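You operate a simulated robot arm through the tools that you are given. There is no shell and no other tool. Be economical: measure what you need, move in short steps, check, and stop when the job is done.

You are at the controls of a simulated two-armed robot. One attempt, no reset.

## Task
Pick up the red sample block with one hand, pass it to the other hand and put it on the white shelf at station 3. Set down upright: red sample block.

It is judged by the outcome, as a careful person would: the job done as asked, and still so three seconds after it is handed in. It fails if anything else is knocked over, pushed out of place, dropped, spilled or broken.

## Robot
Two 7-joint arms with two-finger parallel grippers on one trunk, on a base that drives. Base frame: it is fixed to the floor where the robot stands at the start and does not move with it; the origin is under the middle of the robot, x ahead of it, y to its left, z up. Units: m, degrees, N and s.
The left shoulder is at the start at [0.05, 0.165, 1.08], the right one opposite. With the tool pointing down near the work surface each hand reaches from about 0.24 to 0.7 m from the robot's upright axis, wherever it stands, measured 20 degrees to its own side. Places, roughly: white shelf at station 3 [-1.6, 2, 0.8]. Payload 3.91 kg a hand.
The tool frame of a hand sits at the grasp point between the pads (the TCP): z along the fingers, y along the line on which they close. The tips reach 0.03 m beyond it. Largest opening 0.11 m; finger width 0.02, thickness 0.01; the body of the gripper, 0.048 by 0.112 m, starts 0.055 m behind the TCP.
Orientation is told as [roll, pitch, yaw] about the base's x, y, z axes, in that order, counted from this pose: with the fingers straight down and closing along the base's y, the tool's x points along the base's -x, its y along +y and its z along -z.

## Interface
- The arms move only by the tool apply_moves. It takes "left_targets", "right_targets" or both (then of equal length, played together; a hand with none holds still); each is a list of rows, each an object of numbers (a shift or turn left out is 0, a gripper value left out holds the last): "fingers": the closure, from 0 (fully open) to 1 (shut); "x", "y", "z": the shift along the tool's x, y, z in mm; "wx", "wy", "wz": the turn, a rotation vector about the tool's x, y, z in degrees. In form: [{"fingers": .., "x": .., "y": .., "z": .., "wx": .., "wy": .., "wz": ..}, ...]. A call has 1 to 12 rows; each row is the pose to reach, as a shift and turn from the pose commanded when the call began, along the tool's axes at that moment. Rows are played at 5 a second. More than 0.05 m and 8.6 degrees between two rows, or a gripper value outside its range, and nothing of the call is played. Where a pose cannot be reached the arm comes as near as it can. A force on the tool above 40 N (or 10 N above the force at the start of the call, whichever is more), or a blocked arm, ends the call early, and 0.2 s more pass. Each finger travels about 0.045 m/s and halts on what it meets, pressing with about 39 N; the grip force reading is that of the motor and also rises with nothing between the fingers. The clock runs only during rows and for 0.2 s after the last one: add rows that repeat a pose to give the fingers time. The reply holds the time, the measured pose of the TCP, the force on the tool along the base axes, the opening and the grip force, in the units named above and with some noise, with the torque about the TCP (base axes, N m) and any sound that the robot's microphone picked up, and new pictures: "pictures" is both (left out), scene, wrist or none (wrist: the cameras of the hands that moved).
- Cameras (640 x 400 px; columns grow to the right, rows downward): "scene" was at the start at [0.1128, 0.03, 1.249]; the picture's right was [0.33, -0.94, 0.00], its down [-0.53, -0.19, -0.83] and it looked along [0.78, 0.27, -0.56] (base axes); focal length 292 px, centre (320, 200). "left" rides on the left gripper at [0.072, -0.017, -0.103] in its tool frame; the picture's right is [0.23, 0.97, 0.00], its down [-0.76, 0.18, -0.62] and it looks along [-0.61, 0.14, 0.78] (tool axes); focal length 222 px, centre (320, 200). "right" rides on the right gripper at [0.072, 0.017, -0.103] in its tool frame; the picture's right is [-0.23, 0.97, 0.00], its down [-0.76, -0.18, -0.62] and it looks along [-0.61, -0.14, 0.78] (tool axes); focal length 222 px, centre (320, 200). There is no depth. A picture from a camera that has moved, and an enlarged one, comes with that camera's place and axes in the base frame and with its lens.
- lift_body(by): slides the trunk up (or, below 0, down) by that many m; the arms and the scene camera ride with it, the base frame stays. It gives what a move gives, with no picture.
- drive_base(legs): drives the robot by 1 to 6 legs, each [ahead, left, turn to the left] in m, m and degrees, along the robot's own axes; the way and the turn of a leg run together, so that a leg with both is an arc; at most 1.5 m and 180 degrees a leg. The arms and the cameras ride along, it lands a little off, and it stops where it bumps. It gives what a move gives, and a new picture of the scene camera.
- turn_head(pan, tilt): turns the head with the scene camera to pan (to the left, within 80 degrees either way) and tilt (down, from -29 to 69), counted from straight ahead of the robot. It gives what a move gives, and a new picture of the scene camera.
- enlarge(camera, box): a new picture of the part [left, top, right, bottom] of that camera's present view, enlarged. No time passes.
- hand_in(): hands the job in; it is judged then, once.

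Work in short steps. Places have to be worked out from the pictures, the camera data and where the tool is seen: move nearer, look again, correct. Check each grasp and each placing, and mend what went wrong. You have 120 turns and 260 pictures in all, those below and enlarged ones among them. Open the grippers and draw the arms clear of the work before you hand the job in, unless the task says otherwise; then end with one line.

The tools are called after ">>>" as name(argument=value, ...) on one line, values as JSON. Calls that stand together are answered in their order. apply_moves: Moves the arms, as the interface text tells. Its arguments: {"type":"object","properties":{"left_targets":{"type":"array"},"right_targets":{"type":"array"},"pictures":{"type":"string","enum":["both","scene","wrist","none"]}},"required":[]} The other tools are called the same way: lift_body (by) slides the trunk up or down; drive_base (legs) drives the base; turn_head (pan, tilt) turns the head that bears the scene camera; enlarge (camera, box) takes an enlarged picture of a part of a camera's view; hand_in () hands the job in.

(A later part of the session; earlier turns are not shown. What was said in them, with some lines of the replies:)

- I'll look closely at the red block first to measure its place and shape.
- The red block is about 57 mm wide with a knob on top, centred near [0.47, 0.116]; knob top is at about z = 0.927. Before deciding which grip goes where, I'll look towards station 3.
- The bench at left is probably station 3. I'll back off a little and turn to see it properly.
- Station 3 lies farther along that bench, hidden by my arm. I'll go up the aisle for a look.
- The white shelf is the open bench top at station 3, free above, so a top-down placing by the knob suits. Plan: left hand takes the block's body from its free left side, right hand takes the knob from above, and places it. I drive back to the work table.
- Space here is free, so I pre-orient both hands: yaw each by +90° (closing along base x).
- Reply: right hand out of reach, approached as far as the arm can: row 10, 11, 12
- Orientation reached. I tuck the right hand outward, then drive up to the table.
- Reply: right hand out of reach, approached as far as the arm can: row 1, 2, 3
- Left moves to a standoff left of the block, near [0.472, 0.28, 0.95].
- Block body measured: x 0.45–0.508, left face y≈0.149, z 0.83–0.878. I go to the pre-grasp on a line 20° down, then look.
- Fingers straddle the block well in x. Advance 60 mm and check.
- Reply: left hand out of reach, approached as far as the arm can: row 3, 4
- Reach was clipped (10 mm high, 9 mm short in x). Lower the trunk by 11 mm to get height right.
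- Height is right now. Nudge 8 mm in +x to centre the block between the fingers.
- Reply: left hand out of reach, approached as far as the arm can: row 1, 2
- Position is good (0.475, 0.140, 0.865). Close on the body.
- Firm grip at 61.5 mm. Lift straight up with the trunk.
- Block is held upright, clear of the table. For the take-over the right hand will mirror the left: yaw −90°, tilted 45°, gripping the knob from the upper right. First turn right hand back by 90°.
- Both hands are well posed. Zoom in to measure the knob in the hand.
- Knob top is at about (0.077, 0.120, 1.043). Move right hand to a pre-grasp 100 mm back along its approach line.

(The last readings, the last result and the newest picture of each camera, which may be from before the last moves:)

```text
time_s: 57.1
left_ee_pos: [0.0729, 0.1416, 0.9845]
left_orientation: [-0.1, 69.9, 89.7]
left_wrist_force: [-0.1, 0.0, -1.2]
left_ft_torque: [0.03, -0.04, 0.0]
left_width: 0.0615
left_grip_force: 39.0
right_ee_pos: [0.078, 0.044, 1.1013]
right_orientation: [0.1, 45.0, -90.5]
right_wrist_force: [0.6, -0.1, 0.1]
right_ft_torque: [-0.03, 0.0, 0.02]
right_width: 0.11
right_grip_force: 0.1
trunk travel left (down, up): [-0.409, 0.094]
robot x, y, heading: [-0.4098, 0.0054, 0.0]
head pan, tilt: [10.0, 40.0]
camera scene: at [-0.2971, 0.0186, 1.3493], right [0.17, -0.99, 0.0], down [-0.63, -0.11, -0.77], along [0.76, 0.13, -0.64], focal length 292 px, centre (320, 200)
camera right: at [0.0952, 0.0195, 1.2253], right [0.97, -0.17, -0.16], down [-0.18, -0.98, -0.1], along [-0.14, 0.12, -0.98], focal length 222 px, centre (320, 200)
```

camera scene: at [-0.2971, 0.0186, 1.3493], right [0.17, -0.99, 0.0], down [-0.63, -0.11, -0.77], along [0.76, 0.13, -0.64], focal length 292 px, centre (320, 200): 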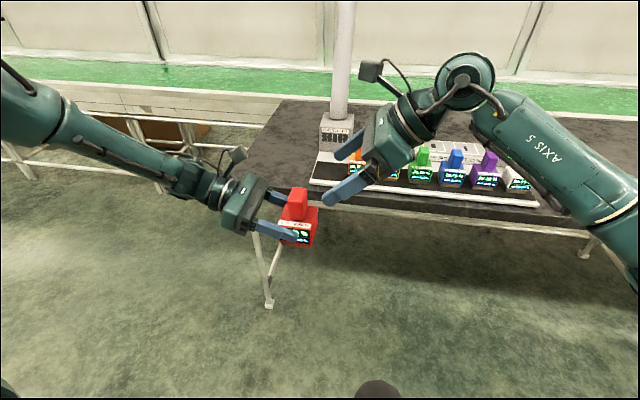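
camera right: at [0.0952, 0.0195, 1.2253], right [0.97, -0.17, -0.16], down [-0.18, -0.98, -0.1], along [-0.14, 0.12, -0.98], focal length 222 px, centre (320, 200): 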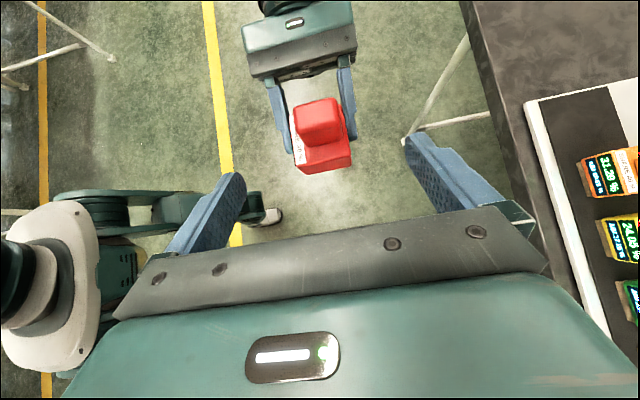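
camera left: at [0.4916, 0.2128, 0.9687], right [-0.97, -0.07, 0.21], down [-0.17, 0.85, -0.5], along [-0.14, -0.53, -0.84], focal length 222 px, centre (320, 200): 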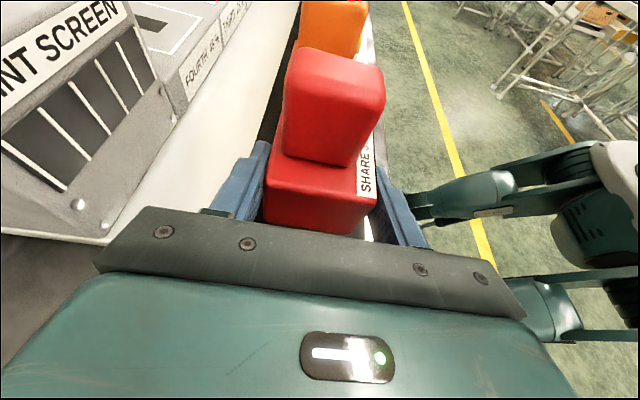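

Measured alignment agrees. Advance 98 mm along the approach axis.

>>> apply_moves(right_targets=[{"z": 25, "y": 1}, {"z": 50, "y": 1}, {"z": 70, "y": 1}, {"z": 85, "y": 1}, {"z": 98, "y": 1}, {"z": 98, "y": 1}])

>>> enlarge(camera="scene", box=[230, 130, 390, 260])

```text
time_s: 58.5
left_ee_pos: [0.0717, 0.1429, 0.986]
left_orientation: [0.0, 69.9, 89.6]
left_wrist_force: [0.5, 0.8, -1.4]
left_ft_torque: [0.0, -0.03, 0.0]
left_width: 0.0615
left_grip_force: 38.9
right_ee_pos: [0.0793, 0.1138, 1.0323]
right_orientation: [0.0, 45.0, -90.4]
right_wrist_force: [0.1, -0.2, -0.2]
right_ft_torque: [-0.03, -0.03, 0.0]
right_width: 0.1101
right_grip_force: 0.0
trunk travel left (down, up): [-0.409, 0.094]
robot x, y, heading: [-0.4123, 0.0041, -0.2]
head pan, tilt: [10.0, 40.0]
camera scene: at [-0.2969, 0.0187, 1.3493], right [0.17, -0.99, 0.0], down [-0.63, -0.11, -0.77], along [0.76, 0.13, -0.64], focal length 292 px, centre (320, 200)
camera right: at [0.097, 0.0899, 1.156], right [0.97, -0.17, -0.16], down [-0.18, -0.98, -0.1], along [-0.14, 0.12, -0.98], focal length 222 px, centre (320, 200)
```

scene: 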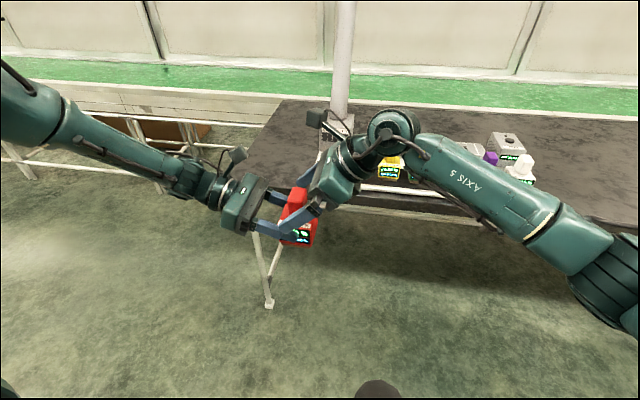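
right: 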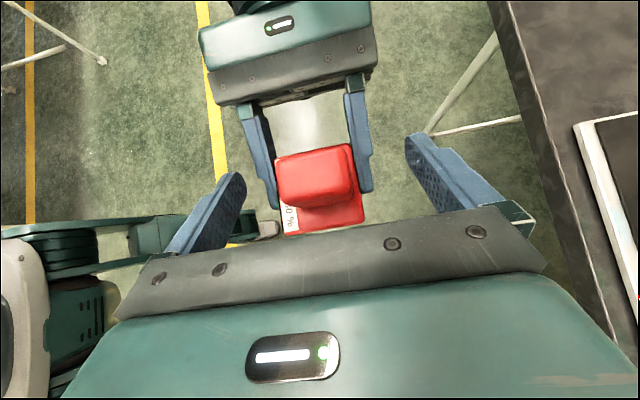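

```text
3.08 times, centred on (310, 195) of scene
camera zoom: at [-0.2969, 0.0187, 1.3493], right [0.17, -0.99, 0.0], down [-0.63, -0.11, -0.77], along [0.76, 0.13, -0.64], focal length 897 px, centre (351, 215)
```

zoom: 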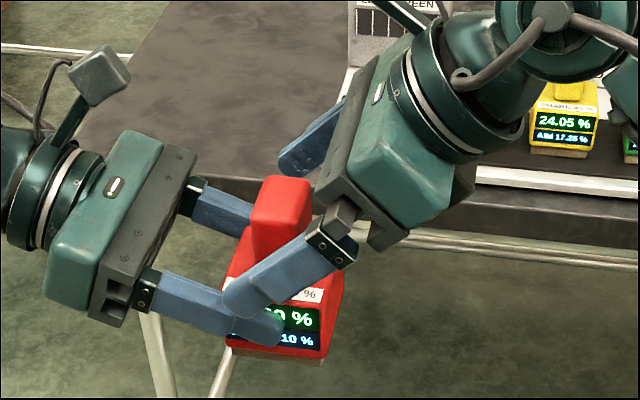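

The knob sits between the right fingers, with clearance above the left fingers. Close right.

>>> apply_moves(right_targets=[{"fingers": 0.3}, {"fingers": 0.5}, {"fingers": 0.7}, {"fingers": 1}, {"fingers": 1}, {"fingers": 1}, {"fingers": 1}])

>>> enlarge(camera="scene", box=[230, 130, 390, 260])

```text
time_s: 60.1
left_ee_pos: [0.0732, 0.1431, 0.9842]
left_orientation: [-0.2, 69.8, 89.8]
left_wrist_force: [15.7, 3.0, -4.5]
left_ft_torque: [-0.1, 0.66, 0.23]
left_width: 0.0616
left_grip_force: 39.1
right_ee_pos: [0.0795, 0.1135, 1.0321]
right_orientation: [-0.1, 45.0, -90.4]
right_wrist_force: [-16.4, -3.0, 3.1]
right_ft_torque: [0.06, 0.12, 0.24]
right_width: 0.0415
right_grip_force: 39.3
trunk travel left (down, up): [-0.409, 0.094]
robot x, y, heading: [-0.4102, 0.005, -0.1]
head pan, tilt: [10.0, 40.0]
camera scene: at [-0.2969, 0.0188, 1.3493], right [0.17, -0.99, 0.0], down [-0.63, -0.11, -0.77], along [0.76, 0.13, -0.64], focal length 292 px, centre (320, 200)
camera right: at [0.0962, 0.0904, 1.1562], right [0.97, -0.16, -0.16], down [-0.18, -0.98, -0.1], along [-0.14, 0.12, -0.98], focal length 222 px, centre (320, 200)
```

scene: 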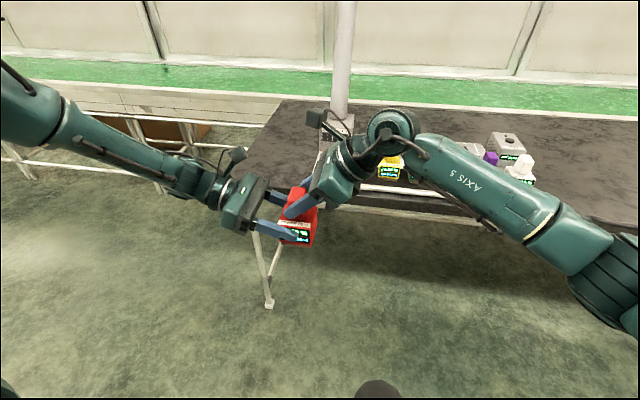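
right: 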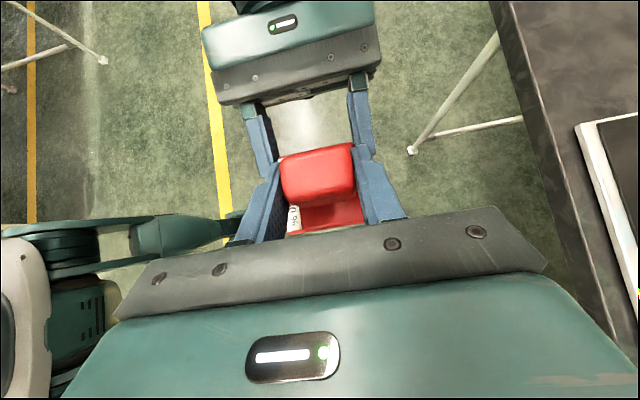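

```text
3.08 times, centred on (310, 195) of scene
camera zoom: at [-0.2969, 0.0188, 1.3493], right [0.17, -0.99, 0.0], down [-0.63, -0.11, -0.77], along [0.76, 0.13, -0.64], focal length 897 px, centre (351, 215)
```

zoom: 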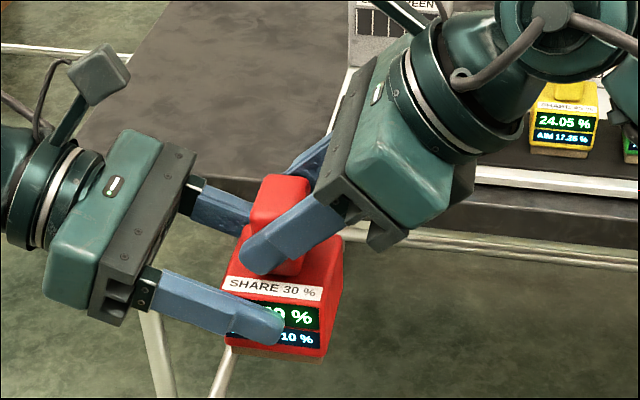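

Both hold it (knob 41.5 mm, grip 39 N); 16 N cross-load in x from slight misalignment. Shift right 1.5 mm toward −x to relax, before releasing.

>>> apply_moves(right_targets=[{"y": -1}, {"y": -1.5}], pictures="none")

```text
time_s: 60.7
left_ee_pos: [0.0731, 0.142, 0.984]
left_orientation: [-0.3, 70.0, 89.5]
left_wrist_force: [15.0, 0.0, -3.4]
left_ft_torque: [0.35, 0.21, 0.38]
left_width: 0.0617
left_grip_force: 38.8
right_ee_pos: [0.0771, 0.1126, 1.0327]
right_orientation: [-0.1, 45.0, -90.5]
right_wrist_force: [-14.2, -0.4, 2.0]
right_ft_torque: [-0.23, 0.49, 0.05]
right_width: 0.0417
right_grip_force: 38.9
trunk travel left (down, up): [-0.409, 0.094]
robot x, y, heading: [-0.4077, 0.0066, -0.2]
head pan, tilt: [10.0, 40.0]
```

The load is modest; now open the left hand and check that the right holds.

>>> apply_moves(left_targets=[{"fingers": 0.4}, {"fingers": 0.3}, {"fingers": 0.15}, {"fingers": 0}, {"fingers": 0}, {"fingers": 0}], pictures="scene")

>>> enlarge(camera="scene", box=[230, 130, 390, 260])

```text
time_s: 62.1
left_ee_pos: [0.0734, 0.1423, 0.9842]
left_orientation: [-0.1, 69.9, 89.7]
left_wrist_force: [-0.3, 0.1, 0.7]
left_ft_torque: [-0.02, 0.0, 0.01]
left_width: 0.1102
left_grip_force: 0.1
right_ee_pos: [0.0787, 0.1131, 1.0324]
right_orientation: [-0.1, 45.0, -90.4]
right_wrist_force: [0.7, -0.1, -0.4]
right_ft_torque: [-0.02, -0.01, 0.01]
right_width: 0.0415
right_grip_force: 39.1
trunk travel left (down, up): [-0.409, 0.094]
robot x, y, heading: [-0.4115, 0.0021, -0.3]
head pan, tilt: [10.0, 40.0]
camera scene: at [-0.2969, 0.0188, 1.3493], right [0.17, -0.99, 0.0], down [-0.63, -0.11, -0.77], along [0.76, 0.13, -0.64], focal length 292 px, centre (320, 200)
```

scene: 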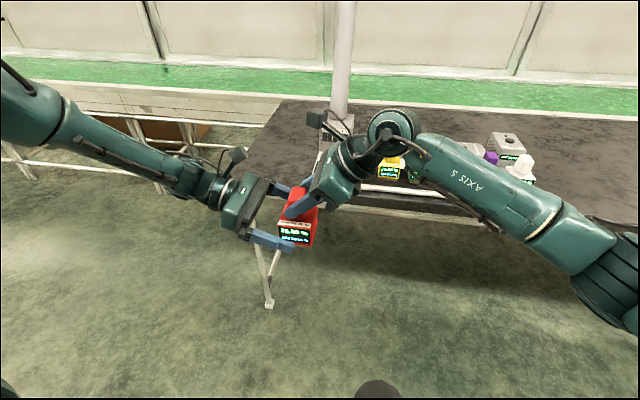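

```text
3.08 times, centred on (310, 195) of scene
camera zoom: at [-0.2969, 0.0188, 1.3493], right [0.17, -0.99, 0.0], down [-0.63, -0.11, -0.77], along [0.76, 0.13, -0.64], focal length 897 px, centre (351, 215)
```

zoom: 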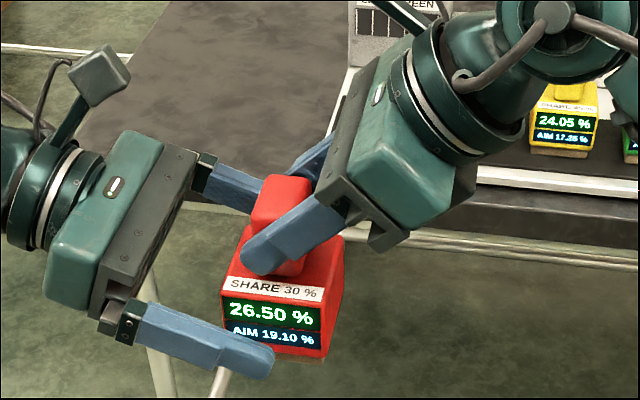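

Right hand alone holds the block upright. Withdraw the left hand and turn it back to a compact pose.

>>> apply_moves(left_targets=[{"z": -40}, {"z": -80}, {"z": -120}, {"z": -160}, {"z": -160, "x": 50}], pictures="none")

>>> apply_moves(left_targets=[{"wy": -8}, {"wy": -16}, {"wy": -24}, {"wy": -32}, {"wy": -40}, {"wy": -48}, {"wy": -56}, {"wy": -64}, {"wy": -70}], pictures="scene")

```text
time_s: 63.3
left_ee_pos: [0.073, 0.2754, 1.087]
left_orientation: [0.0, 69.7, 89.8]
left_wrist_force: [0.1, 0.0, -1.3]
left_ft_torque: [0.02, 0.02, 0.02]
left_width: 0.11
left_grip_force: 0.2
right_ee_pos: [0.0789, 0.113, 1.0346]
right_orientation: [0.2, 45.0, -90.4]
right_wrist_force: [-1.1, -0.3, -0.2]
right_ft_torque: [-0.04, 0.0, -0.02]
right_width: 0.0416
right_grip_force: 39.4
trunk travel left (down, up): [-0.409, 0.094]
robot x, y, heading: [-0.4123, 0.0049, -0.3]
head pan, tilt: [10.0, 40.0]
```

```text
time_s: 65.3
left_ee_pos: [0.0736, 0.2747, 1.0864]
left_orientation: [0.0, -0.2, 89.7]
left_wrist_force: [0.0, -0.4, 0.2]
left_ft_torque: [-0.02, 0.0, -0.02]
left_width: 0.11
left_grip_force: 0.1
right_ee_pos: [0.0789, 0.1131, 1.0328]
right_orientation: [0.1, 45.0, -90.4]
right_wrist_force: [0.9, 0.1, 0.4]
right_ft_torque: [0.0, -0.02, 0.0]
right_width: 0.0414
right_grip_force: 38.4
trunk travel left (down, up): [-0.409, 0.094]
robot x, y, heading: [-0.4099, 0.0046, -0.3]
head pan, tilt: [10.0, 40.0]
camera scene: at [-0.2968, 0.0187, 1.3493], right [0.17, -0.99, 0.0], down [-0.63, -0.11, -0.77], along [0.76, 0.13, -0.64], focal length 292 px, centre (320, 200)
```

scene: 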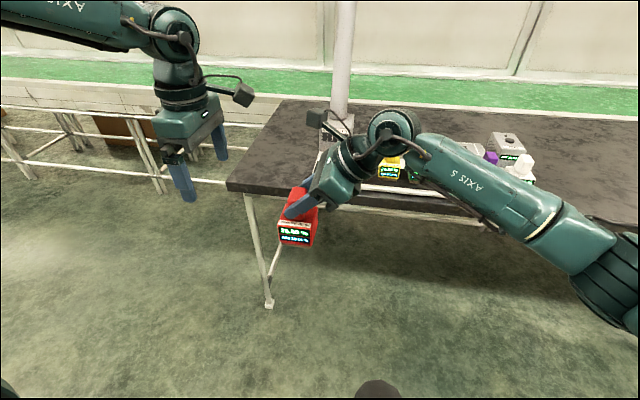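

Move the left hand outward a bit, then drive: turn left, go up the aisle, turn to face the bench.

>>> apply_moves(left_targets=[{"x": -40}, {"x": -80}], pictures="none")

>>> drive_base(legs=[[0, 0, 90], [1.05, 0, 0], [1.05, 0, 0], [0, 0, 90]])

>>> turn_head(pan=10, tilt=30)

```text
time_s: 65.9
left_ee_pos: [0.0738, 0.3559, 1.0877]
left_orientation: [0.0, -0.3, 89.6]
left_wrist_force: [-0.5, -0.5, 0.2]
left_ft_torque: [0.0, -0.02, 0.03]
left_width: 0.1103
left_grip_force: 0.1
right_ee_pos: [0.0784, 0.1139, 1.0328]
right_orientation: [0.0, 44.9, -90.5]
right_wrist_force: [-0.2, 0.2, -0.1]
right_ft_torque: [-0.01, -0.01, 0.04]
right_width: 0.0414
right_grip_force: 38.7
trunk travel left (down, up): [-0.409, 0.094]
robot x, y, heading: [-0.4134, 0.0073, -0.5]
head pan, tilt: [10.0, 40.0]
```

```text
time_s: 84.0
left_ee_pos: [-0.8912, 1.7539, 1.0866]
left_orientation: [-0.1, -0.1, -90.5]
left_wrist_force: [0.2, -0.3, 0.5]
left_ft_torque: [0.0, -0.01, -0.01]
left_width: 0.11
left_grip_force: 0.1
right_ee_pos: [-0.8948, 1.9954, 1.0324]
right_orientation: [0.1, 45.0, 89.4]
right_wrist_force: [0.1, -0.9, 0.0]
right_ft_torque: [0.04, -0.03, 0.01]
right_width: 0.0416
right_grip_force: 39.2
trunk travel left (down, up): [-0.409, 0.094]
robot x, y, heading: [-0.4093, 2.1014, 179.6]
head pan, tilt: [10.0, 40.0]
camera scene: at [-0.5188, 2.09, 1.3493], right [-0.16, 0.99, 0.0], down [0.63, 0.11, -0.77], along [-0.76, -0.13, -0.64], focal length 292 px, centre (320, 200)
```

scene: 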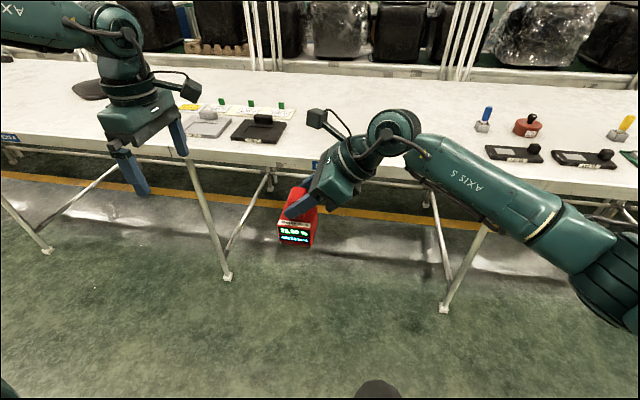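

```text
time_s: 84.7
left_ee_pos: [-0.8911, 1.754, 1.0874]
left_orientation: [0.0, -0.1, -90.6]
left_wrist_force: [0.2, -1.1, -0.3]
left_ft_torque: [0.0, 0.03, -0.01]
left_width: 0.1103
left_grip_force: 0.1
right_ee_pos: [-0.8947, 1.9956, 1.0333]
right_orientation: [0.0, 45.0, 89.4]
right_wrist_force: [-0.4, -0.8, 0.1]
right_ft_torque: [-0.02, -0.01, 0.0]
right_width: 0.0415
right_grip_force: 40.0
trunk travel left (down, up): [-0.409, 0.094]
robot x, y, heading: [-0.4046, 2.1038, 179.4]
head pan, tilt: [10.0, 30.0]
camera scene: at [-0.5242, 2.0892, 1.3646], right [-0.16, 0.99, 0.0], down [0.49, 0.08, -0.87], along [-0.85, -0.14, -0.5], focal length 292 px, centre (320, 200)
```

scene: 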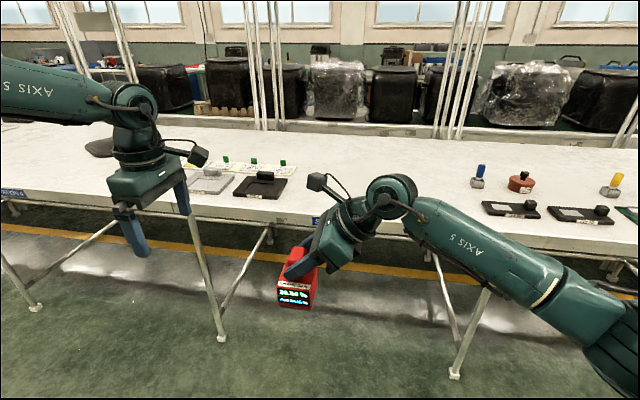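

Station 3's open area is ahead, between the black tile (right edge y≈1.77) and the tools at y≈2.5. Raise the left hand well clear and drive forward.

>>> apply_moves(left_targets=[{"z": -40}, {"z": -80}, {"z": -110, "y": 40}, {"z": -110, "y": 80}], pictures="none")

>>> drive_base(legs=[[0.5, 0, 0.5]])

```text
time_s: 85.7
left_ee_pos: [-0.8098, 1.7539, 1.1959]
left_orientation: [0.0, -0.1, -90.5]
left_wrist_force: [-0.6, 0.1, 0.6]
left_ft_torque: [-0.02, 0.0, 0.02]
left_width: 0.1098
left_grip_force: 0.0
right_ee_pos: [-0.8948, 1.9955, 1.034]
right_orientation: [0.0, 44.9, 89.4]
right_wrist_force: [-0.6, 0.3, -0.1]
right_ft_torque: [0.03, -0.04, 0.01]
right_width: 0.0417
right_grip_force: 38.3
trunk travel left (down, up): [-0.409, 0.094]
robot x, y, heading: [-0.4069, 2.1026, 179.5]
head pan, tilt: [10.0, 30.0]
```

```text
time_s: 88.6
left_ee_pos: [-1.3028, 1.7525, 1.195]
left_orientation: [0.0, -0.1, -90.0]
left_wrist_force: [0.3, 0.2, -0.6]
left_ft_torque: [0.01, 0.0, -0.02]
left_width: 0.1102
left_grip_force: 0.0
right_ee_pos: [-1.3892, 1.9928, 1.0332]
right_orientation: [-0.1, 45.1, 89.9]
right_wrist_force: [-0.1, 0.3, -0.6]
right_ft_torque: [0.02, 0.02, 0.03]
right_width: 0.041
right_grip_force: 39.0
trunk travel left (down, up): [-0.409, 0.094]
robot x, y, heading: [-0.9019, 2.1053, 179.6]
head pan, tilt: [10.0, 30.0]
camera scene: at [-1.0196, 2.091, 1.3646], right [-0.17, 0.98, 0.0], down [0.49, 0.09, -0.87], along [-0.85, -0.15, -0.5], focal length 292 px, centre (320, 200)
```

scene: 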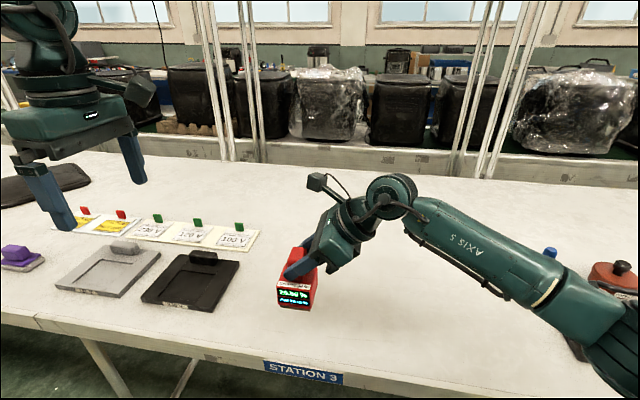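

Block is over the bench's front edge. Drive 0.14 m further, then look toward the right elbow for clearance.

>>> drive_base(legs=[[0.14, 0, 0]])

>>> turn_head(pan=-45, tilt=35)

```text
time_s: 89.9
left_ee_pos: [-1.4421, 1.7537, 1.1969]
left_orientation: [0.0, 0.0, -90.0]
left_wrist_force: [-0.5, -0.3, 0.8]
left_ft_torque: [-0.01, 0.0, 0.02]
left_width: 0.1101
left_grip_force: 0.0
right_ee_pos: [-1.5277, 1.9932, 1.0322]
right_orientation: [-0.1, 44.9, 89.9]
right_wrist_force: [-0.3, 0.9, -1.5]
right_ft_torque: [-0.01, 0.0, -0.01]
right_width: 0.0417
right_grip_force: 39.3
trunk travel left (down, up): [-0.409, 0.094]
robot x, y, heading: [-1.041, 2.11, 180.1]
head pan, tilt: [10.0, 30.0]
camera scene: at [-1.1588, 2.091, 1.3645], right [-0.17, 0.98, 0.0], down [0.49, 0.09, -0.87], along [-0.85, -0.15, -0.5], focal length 292 px, centre (320, 200)
```

scene: 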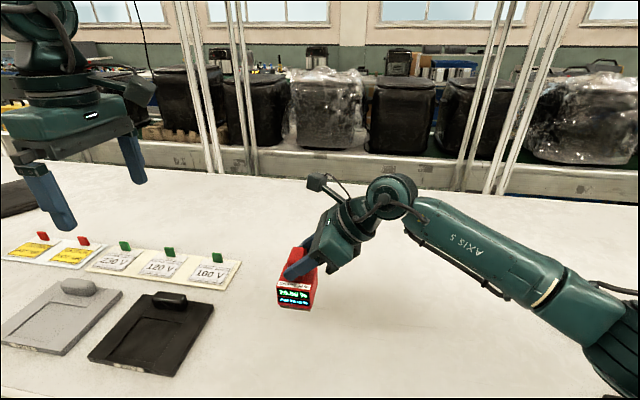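

```text
time_s: 91.2
left_ee_pos: [-1.442, 1.7536, 1.1966]
left_orientation: [0.0, -0.1, -90.0]
left_wrist_force: [-0.7, -0.2, -0.4]
left_ft_torque: [0.01, -0.01, 0.0]
left_width: 0.11
left_grip_force: 0.1
right_ee_pos: [-1.5286, 1.9925, 1.0331]
right_orientation: [0.1, 45.0, 90.0]
right_wrist_force: [0.0, 0.2, -1.5]
right_ft_torque: [0.01, 0.0, 0.0]
right_width: 0.0415
right_grip_force: 39.3
trunk travel left (down, up): [-0.409, 0.094]
robot x, y, heading: [-1.0398, 2.1093, 179.7]
head pan, tilt: [-45.0, 35.0]
camera scene: at [-1.131, 2.1689, 1.3569], right [0.71, 0.71, 0.0], down [0.41, -0.41, -0.82], along [-0.58, 0.58, -0.57], focal length 292 px, centre (320, 200)
```

scene: 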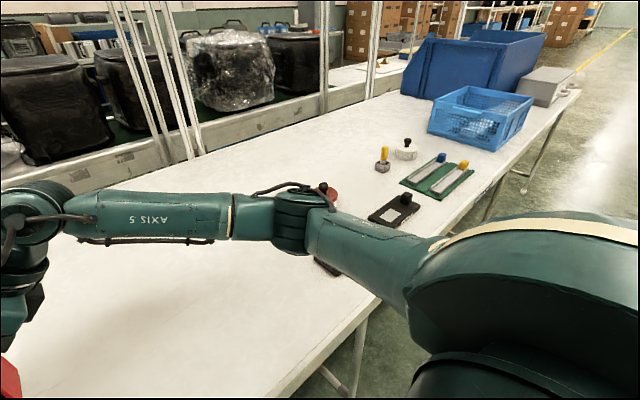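

The right elbow passes near the tools on the right, so I lower with the arm rather than the trunk, and shift the block 50 mm to the robot's left. First part: 60 mm down, then look at elbow again.

>>> apply_moves(right_targets=[{"x": -2, "z": 20}, {"x": -4, "z": 40}, {"x": -6, "z": 60}, {"x": -7, "z": 78}, {"x": -7, "z": 78}], pictures="both")

```text
time_s: 92.4
left_ee_pos: [-1.4418, 1.7533, 1.1954]
left_orientation: [0.0, -0.1, -90.0]
left_wrist_force: [0.4, -0.7, -0.6]
left_ft_torque: [0.01, -0.01, -0.02]
left_width: 0.1102
left_grip_force: 0.0
right_ee_pos: [-1.5274, 1.9443, 0.9727]
right_orientation: [0.0, 45.0, 90.0]
right_wrist_force: [-0.2, -1.1, -1.1]
right_ft_torque: [-0.01, 0.01, 0.02]
right_width: 0.0413
right_grip_force: 38.3
trunk travel left (down, up): [-0.409, 0.094]
robot x, y, heading: [-1.039, 2.1047, 180.0]
head pan, tilt: [-45.0, 35.0]
camera scene: at [-1.1309, 2.1691, 1.3568], right [0.71, 0.71, 0.0], down [0.41, -0.41, -0.82], along [-0.58, 0.58, -0.57], focal length 292 px, centre (320, 200)
camera right: at [-1.5449, 1.9644, 1.096], right [-0.97, 0.16, -0.16], down [0.18, 0.98, -0.1], along [0.14, -0.12, -0.98], focal length 222 px, centre (320, 200)
```

scene: 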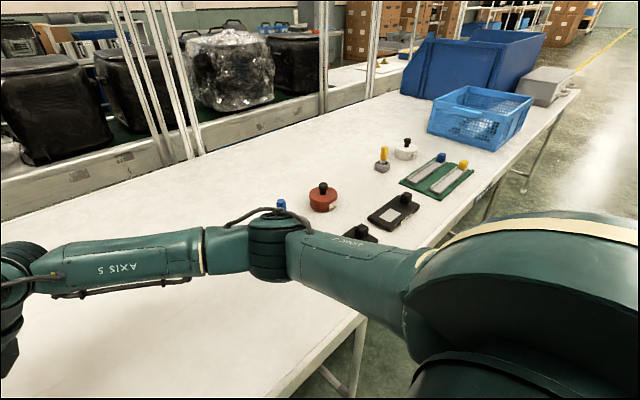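
right: 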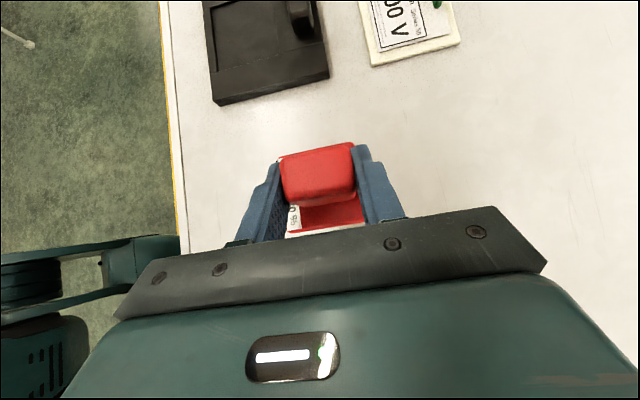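

Elbow is now over bare bench with ample gap to the tools. Lower 45 mm more, then view the gap below the block.

>>> apply_moves(right_targets=[{"x": -11, "z": 11}, {"x": -22, "z": 22}, {"x": -32, "z": 32}, {"x": -32, "z": 32}], pictures="none")

>>> turn_head(pan=10, tilt=40)

>>> enlarge(camera="scene", box=[200, 180, 360, 310])

```text
time_s: 93.4
left_ee_pos: [-1.4407, 1.753, 1.1978]
left_orientation: [-0.1, -0.2, -89.9]
left_wrist_force: [0.1, -1.0, -0.1]
left_ft_torque: [-0.06, 0.0, 0.05]
left_width: 0.1101
left_grip_force: 0.1
right_ee_pos: [-1.5296, 1.9426, 0.9325]
right_orientation: [0.5, 45.4, 90.0]
right_wrist_force: [-2.5, 1.1, 21.9]
right_ft_torque: [0.66, -0.34, 0.09]
right_width: 0.0416
right_grip_force: 38.9
trunk travel left (down, up): [-0.409, 0.094]
robot x, y, heading: [-1.0399, 2.107, 180.2]
head pan, tilt: [-45.0, 35.0]
```

```text
time_s: 94.6
left_ee_pos: [-1.4398, 1.7541, 1.1968]
left_orientation: [0.0, -0.1, -89.9]
left_wrist_force: [0.2, -0.2, -0.2]
left_ft_torque: [0.01, 0.02, 0.02]
left_width: 0.1101
left_grip_force: 0.1
right_ee_pos: [-1.5272, 1.9434, 0.9321]
right_orientation: [0.3, 45.5, 90.1]
right_wrist_force: [-3.4, -2.0, 27.2]
right_ft_torque: [0.4, -0.2, 0.07]
right_width: 0.0414
right_grip_force: 39.0
trunk travel left (down, up): [-0.409, 0.094]
robot x, y, heading: [-1.0377, 2.1086, 179.9]
head pan, tilt: [10.0, 40.0]
camera scene: at [-1.1505, 2.0925, 1.3496], right [-0.17, 0.99, 0.0], down [0.63, 0.11, -0.77], along [-0.76, -0.13, -0.64], focal length 292 px, centre (320, 200)
```

scene: 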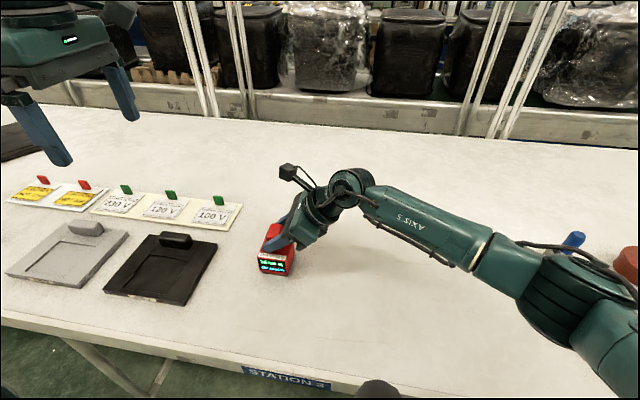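

```text
3.08 times, centred on (280, 245) of scene
camera zoom: at [-1.1505, 2.0925, 1.3496], right [-0.17, 0.99, 0.0], down [0.63, 0.11, -0.77], along [-0.76, -0.13, -0.64], focal length 897 px, centre (443, 62)
```

zoom: 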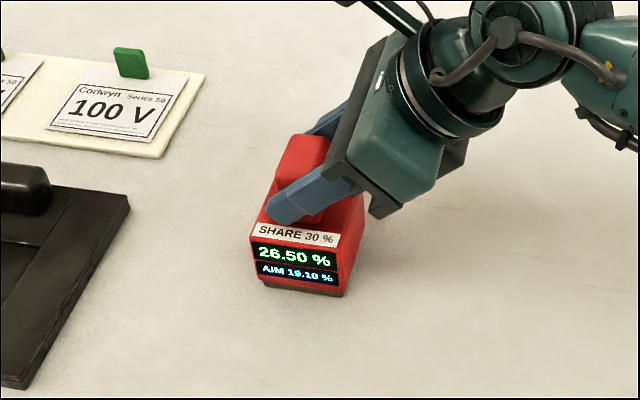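

The block has touched the bench (27 N up at TCP z=0.932). Relax the press by raising about 3 mm before releasing.

>>> apply_moves(right_targets=[{"x": 1.3, "z": -1.3}, {"x": 2, "z": -2}, {"x": 2, "z": -2}], pictures="wrist")

```text
time_s: 95.4
left_ee_pos: [-1.4398, 1.7528, 1.197]
left_orientation: [0.0, -0.1, -90.0]
left_wrist_force: [0.3, 0.4, 0.2]
left_ft_torque: [0.01, -0.05, -0.01]
left_width: 0.1098
left_grip_force: 0.2
right_ee_pos: [-1.5277, 1.9435, 0.9313]
right_orientation: [0.3, 45.2, 90.0]
right_wrist_force: [-4.7, -5.8, 18.3]
right_ft_torque: [-0.3, 0.15, -0.04]
right_width: 0.0416
right_grip_force: 39.1
trunk travel left (down, up): [-0.409, 0.094]
robot x, y, heading: [-1.0406, 2.1075, 180.1]
head pan, tilt: [10.0, 40.0]
camera right: at [-1.5441, 1.9644, 1.0562], right [-0.97, 0.16, -0.16], down [0.18, 0.98, -0.1], along [0.14, -0.13, -0.98], focal length 222 px, centre (320, 200)
```

right: 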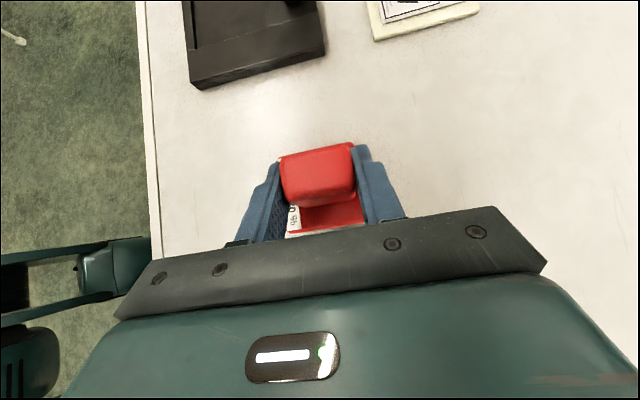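

Force falling to 18 N; raise 1.5 mm more, then open fully.

>>> apply_moves(right_targets=[{"x": 1.1, "z": -1.1}, {"x": 1.1, "z": -1.1}], pictures="none")

>>> apply_moves(right_targets=[{"fingers": 0.5}, {"fingers": 0.4}, {"fingers": 0.2}, {"fingers": 0}, {"fingers": 0}, {"fingers": 0}], pictures="both")

>>> enlarge(camera="scene", box=[200, 180, 360, 310])

```text
time_s: 96.0
left_ee_pos: [-1.4413, 1.7533, 1.1959]
left_orientation: [-0.1, -0.1, -90.0]
left_wrist_force: [0.6, 0.8, 0.0]
left_ft_torque: [-0.03, 0.0, 0.01]
left_width: 0.1098
left_grip_force: 0.1
right_ee_pos: [-1.5274, 1.9446, 0.9338]
right_orientation: [0.1, 45.2, 89.8]
right_wrist_force: [-2.6, -3.6, 12.7]
right_ft_torque: [-0.9, 0.26, -0.12]
right_width: 0.0417
right_grip_force: 39.4
trunk travel left (down, up): [-0.409, 0.094]
robot x, y, heading: [-1.0401, 2.1082, 180.0]
head pan, tilt: [10.0, 40.0]
```

```text
time_s: 97.4
left_ee_pos: [-1.4415, 1.7542, 1.1967]
left_orientation: [0.0, -0.1, -90.1]
left_wrist_force: [0.8, -1.2, -0.5]
left_ft_torque: [0.0, -0.02, 0.0]
left_width: 0.1099
left_grip_force: 0.1
right_ee_pos: [-1.5272, 1.9449, 0.9321]
right_orientation: [0.0, 45.1, 89.9]
right_wrist_force: [0.1, -1.3, -1.2]
right_ft_torque: [-0.03, -0.05, -0.01]
right_width: 0.1103
right_grip_force: 0.0
trunk travel left (down, up): [-0.409, 0.094]
robot x, y, heading: [-1.0397, 2.1075, 180.2]
head pan, tilt: [10.0, 40.0]
camera scene: at [-1.1524, 2.092, 1.3493], right [-0.17, 0.98, 0.0], down [0.63, 0.11, -0.77], along [-0.75, -0.13, -0.64], focal length 292 px, centre (320, 200)
camera right: at [-1.5443, 1.9644, 1.0559], right [-0.97, 0.16, -0.16], down [0.18, 0.98, -0.1], along [0.14, -0.12, -0.98], focal length 222 px, centre (320, 200)
```

scene: 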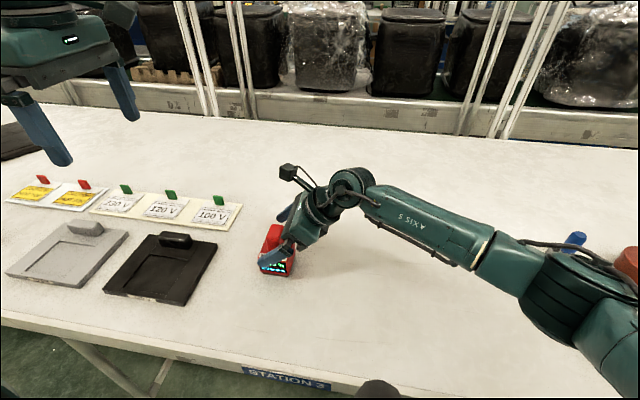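
right: 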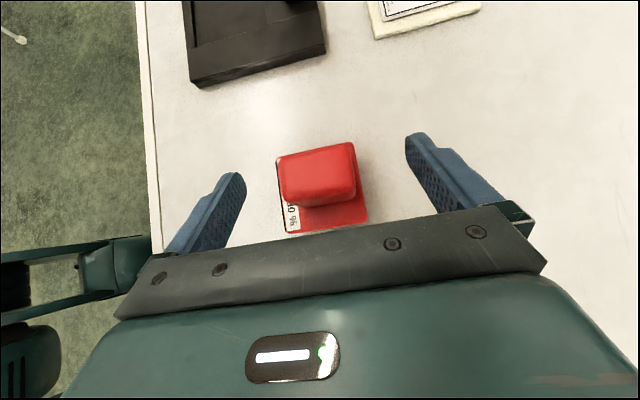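

```text
3.08 times, centred on (280, 245) of scene
camera zoom: at [-1.1524, 2.092, 1.3493], right [-0.17, 0.98, 0.0], down [0.63, 0.11, -0.77], along [-0.75, -0.13, -0.64], focal length 897 px, centre (443, 62)
```

zoom: 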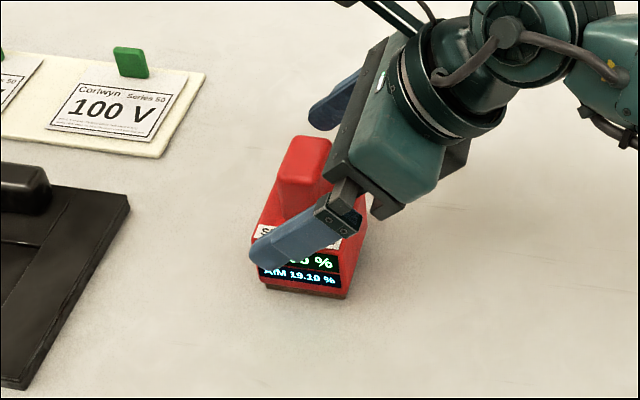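

Released; the block stands. Withdraw along the approach line, then straight up, and raise the trunk.

>>> apply_moves(right_targets=[{"z": -20}, {"z": -40}, {"z": -60}, {"z": -80}, {"z": -100, "x": 20}, {"z": -120, "x": 40}], pictures="none")

>>> lift_body(by=0.09)

>>> drive_base(legs=[[-0.4, 0, 0]])

>>> turn_head(pan=12, tilt=25)

```text
time_s: 98.8
left_ee_pos: [-1.441, 1.7533, 1.1974]
left_orientation: [0.1, -0.1, -90.0]
left_wrist_force: [0.4, 0.5, 0.3]
left_ft_torque: [0.0, -0.02, -0.02]
left_width: 0.1099
left_grip_force: 0.1
right_ee_pos: [-1.5275, 1.9997, 1.0452]
right_orientation: [0.0, 45.0, 89.9]
right_wrist_force: [-0.3, -0.1, -0.1]
right_ft_torque: [-0.01, -0.02, 0.02]
right_width: 0.1101
right_grip_force: 0.1
trunk travel left (down, up): [-0.409, 0.094]
robot x, y, heading: [-1.0368, 2.107, 180.0]
head pan, tilt: [10.0, 40.0]
```

```text
time_s: 100.0
left_ee_pos: [-1.4416, 1.753, 1.2854]
left_orientation: [-0.1, -0.1, -90.0]
left_wrist_force: [0.1, -0.2, -0.4]
left_ft_torque: [0.02, 0.0, 0.01]
left_width: 0.1099
left_grip_force: 0.0
right_ee_pos: [-1.5265, 1.999, 1.136]
right_orientation: [0.0, 45.0, 89.8]
right_wrist_force: [0.5, 0.0, 0.6]
right_ft_torque: [-0.04, -0.03, 0.01]
right_width: 0.1101
right_grip_force: 0.1
trunk travel left (down, up): [-0.499, 0.004]
robot x, y, heading: [-1.0395, 2.1023, 179.9]
head pan, tilt: [10.0, 40.0]
```

```text
time_s: 102.5
left_ee_pos: [-1.0428, 1.7539, 1.2859]
left_orientation: [-0.1, 0.0, -89.9]
left_wrist_force: [0.3, 0.1, -0.1]
left_ft_torque: [-0.02, 0.01, 0.0]
left_width: 0.1102
left_grip_force: 0.1
right_ee_pos: [-1.1293, 1.9996, 1.1353]
right_orientation: [0.1, 45.0, 90.0]
right_wrist_force: [-0.2, 0.3, -0.3]
right_ft_torque: [-0.02, 0.01, -0.01]
right_width: 0.1099
right_grip_force: 0.0
trunk travel left (down, up): [-0.499, 0.004]
robot x, y, heading: [-0.6417, 2.1058, 179.8]
head pan, tilt: [10.0, 40.0]
camera scene: at [-0.7539, 2.0918, 1.4393], right [-0.17, 0.98, 0.0], down [0.63, 0.11, -0.77], along [-0.75, -0.13, -0.64], focal length 292 px, centre (320, 200)
```

scene: 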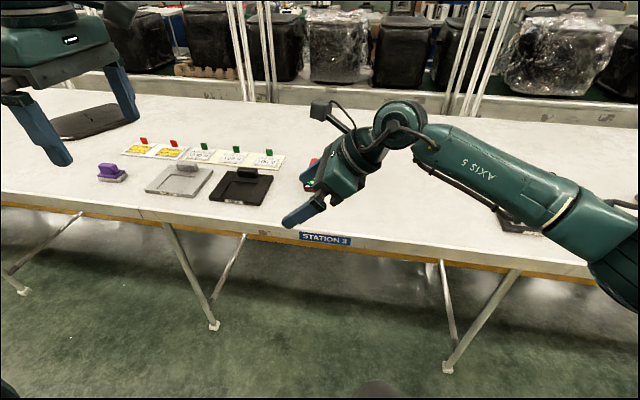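

```text
time_s: 103.3
left_ee_pos: [-1.0439, 1.7526, 1.2877]
left_orientation: [0.0, 0.0, -89.9]
left_wrist_force: [0.9, -0.3, 0.4]
left_ft_torque: [0.02, 0.0, 0.0]
left_width: 0.1098
left_grip_force: 0.0
right_ee_pos: [-1.1296, 2.0001, 1.1361]
right_orientation: [0.0, 45.0, 89.9]
right_wrist_force: [0.5, -0.2, 1.5]
right_ft_torque: [0.01, -0.02, -0.02]
right_width: 0.1099
right_grip_force: 0.1
trunk travel left (down, up): [-0.499, 0.004]
robot x, y, heading: [-0.6395, 2.1027, 179.8]
head pan, tilt: [12.0, 25.0]
camera scene: at [-0.7609, 2.0874, 1.4625], right [-0.21, 0.98, 0.0], down [0.41, 0.09, -0.91], along [-0.89, -0.19, -0.42], focal length 292 px, centre (320, 200)
```

scene: 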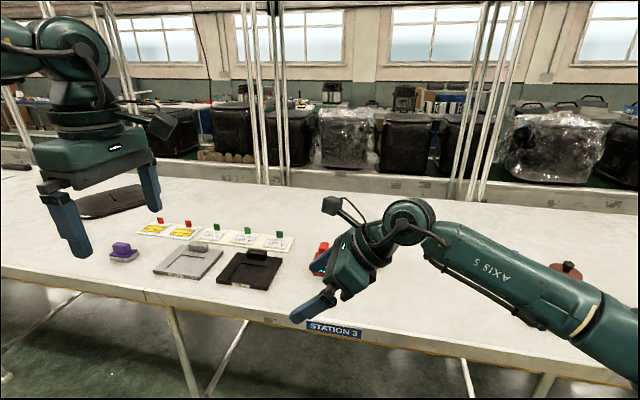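

Clear of the bench; the hand hides the block. Shift the right hand to the robot's right for a final look.

>>> apply_moves(right_targets=[{"x": -30, "z": -30}, {"x": -60, "z": -60}, {"x": -90, "z": -90}, {"x": -110, "z": -110}], pictures="scene")

>>> enlarge(camera="scene", box=[220, 200, 400, 340])

```text
time_s: 104.3
left_ee_pos: [-1.0419, 1.7531, 1.287]
left_orientation: [0.0, -0.1, -90.0]
left_wrist_force: [-0.3, -0.2, -0.2]
left_ft_torque: [0.01, -0.02, -0.02]
left_width: 0.1102
left_grip_force: 0.1
right_ee_pos: [-1.1292, 2.1553, 1.1354]
right_orientation: [-0.1, 44.9, 90.0]
right_wrist_force: [0.1, -0.4, 0.8]
right_ft_torque: [0.01, -0.01, 0.01]
right_width: 0.11
right_grip_force: 0.1
trunk travel left (down, up): [-0.499, 0.004]
robot x, y, heading: [-0.6419, 2.1078, 179.7]
head pan, tilt: [12.0, 25.0]
camera scene: at [-0.7606, 2.0877, 1.4626], right [-0.21, 0.98, 0.0], down [0.41, 0.09, -0.91], along [-0.89, -0.19, -0.42], focal length 292 px, centre (320, 200)
```

scene: 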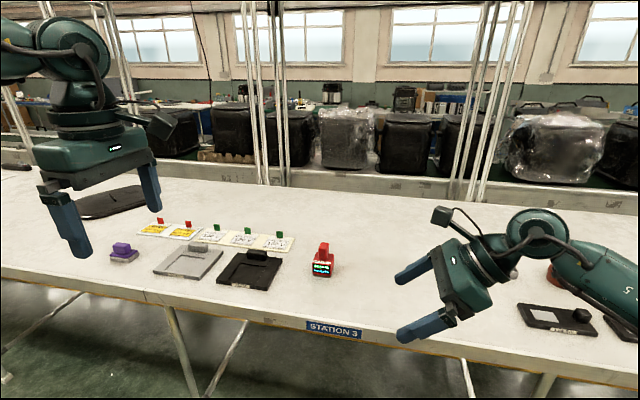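

```text
2.86 times, centred on (310, 270) of scene
camera zoom: at [-0.7606, 2.0877, 1.4626], right [-0.21, 0.98, 0.0], down [0.41, 0.09, -0.91], along [-0.89, -0.19, -0.42], focal length 833 px, centre (349, 0)
```

zoom: 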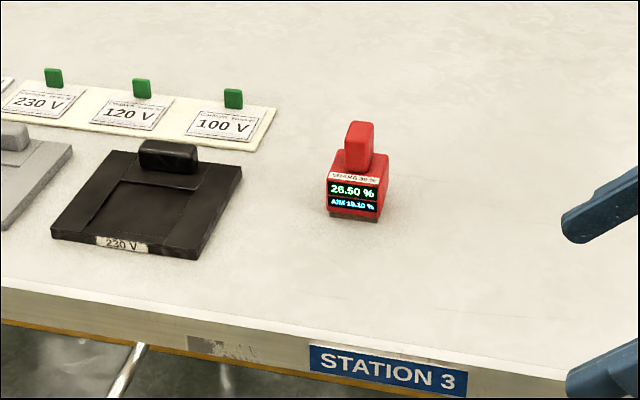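

The red block stands upright on the station 3 bench, next to its sign, nothing else disturbed, and both hands are open and clear. Handing in.

>>> hand_in()

```text
The job is handed in.
```

I picked up the red sample block with the left hand, passed it to the right hand, and set it down upright on the white shelf at station 3. Nothing else was disturbed in any picture I took.
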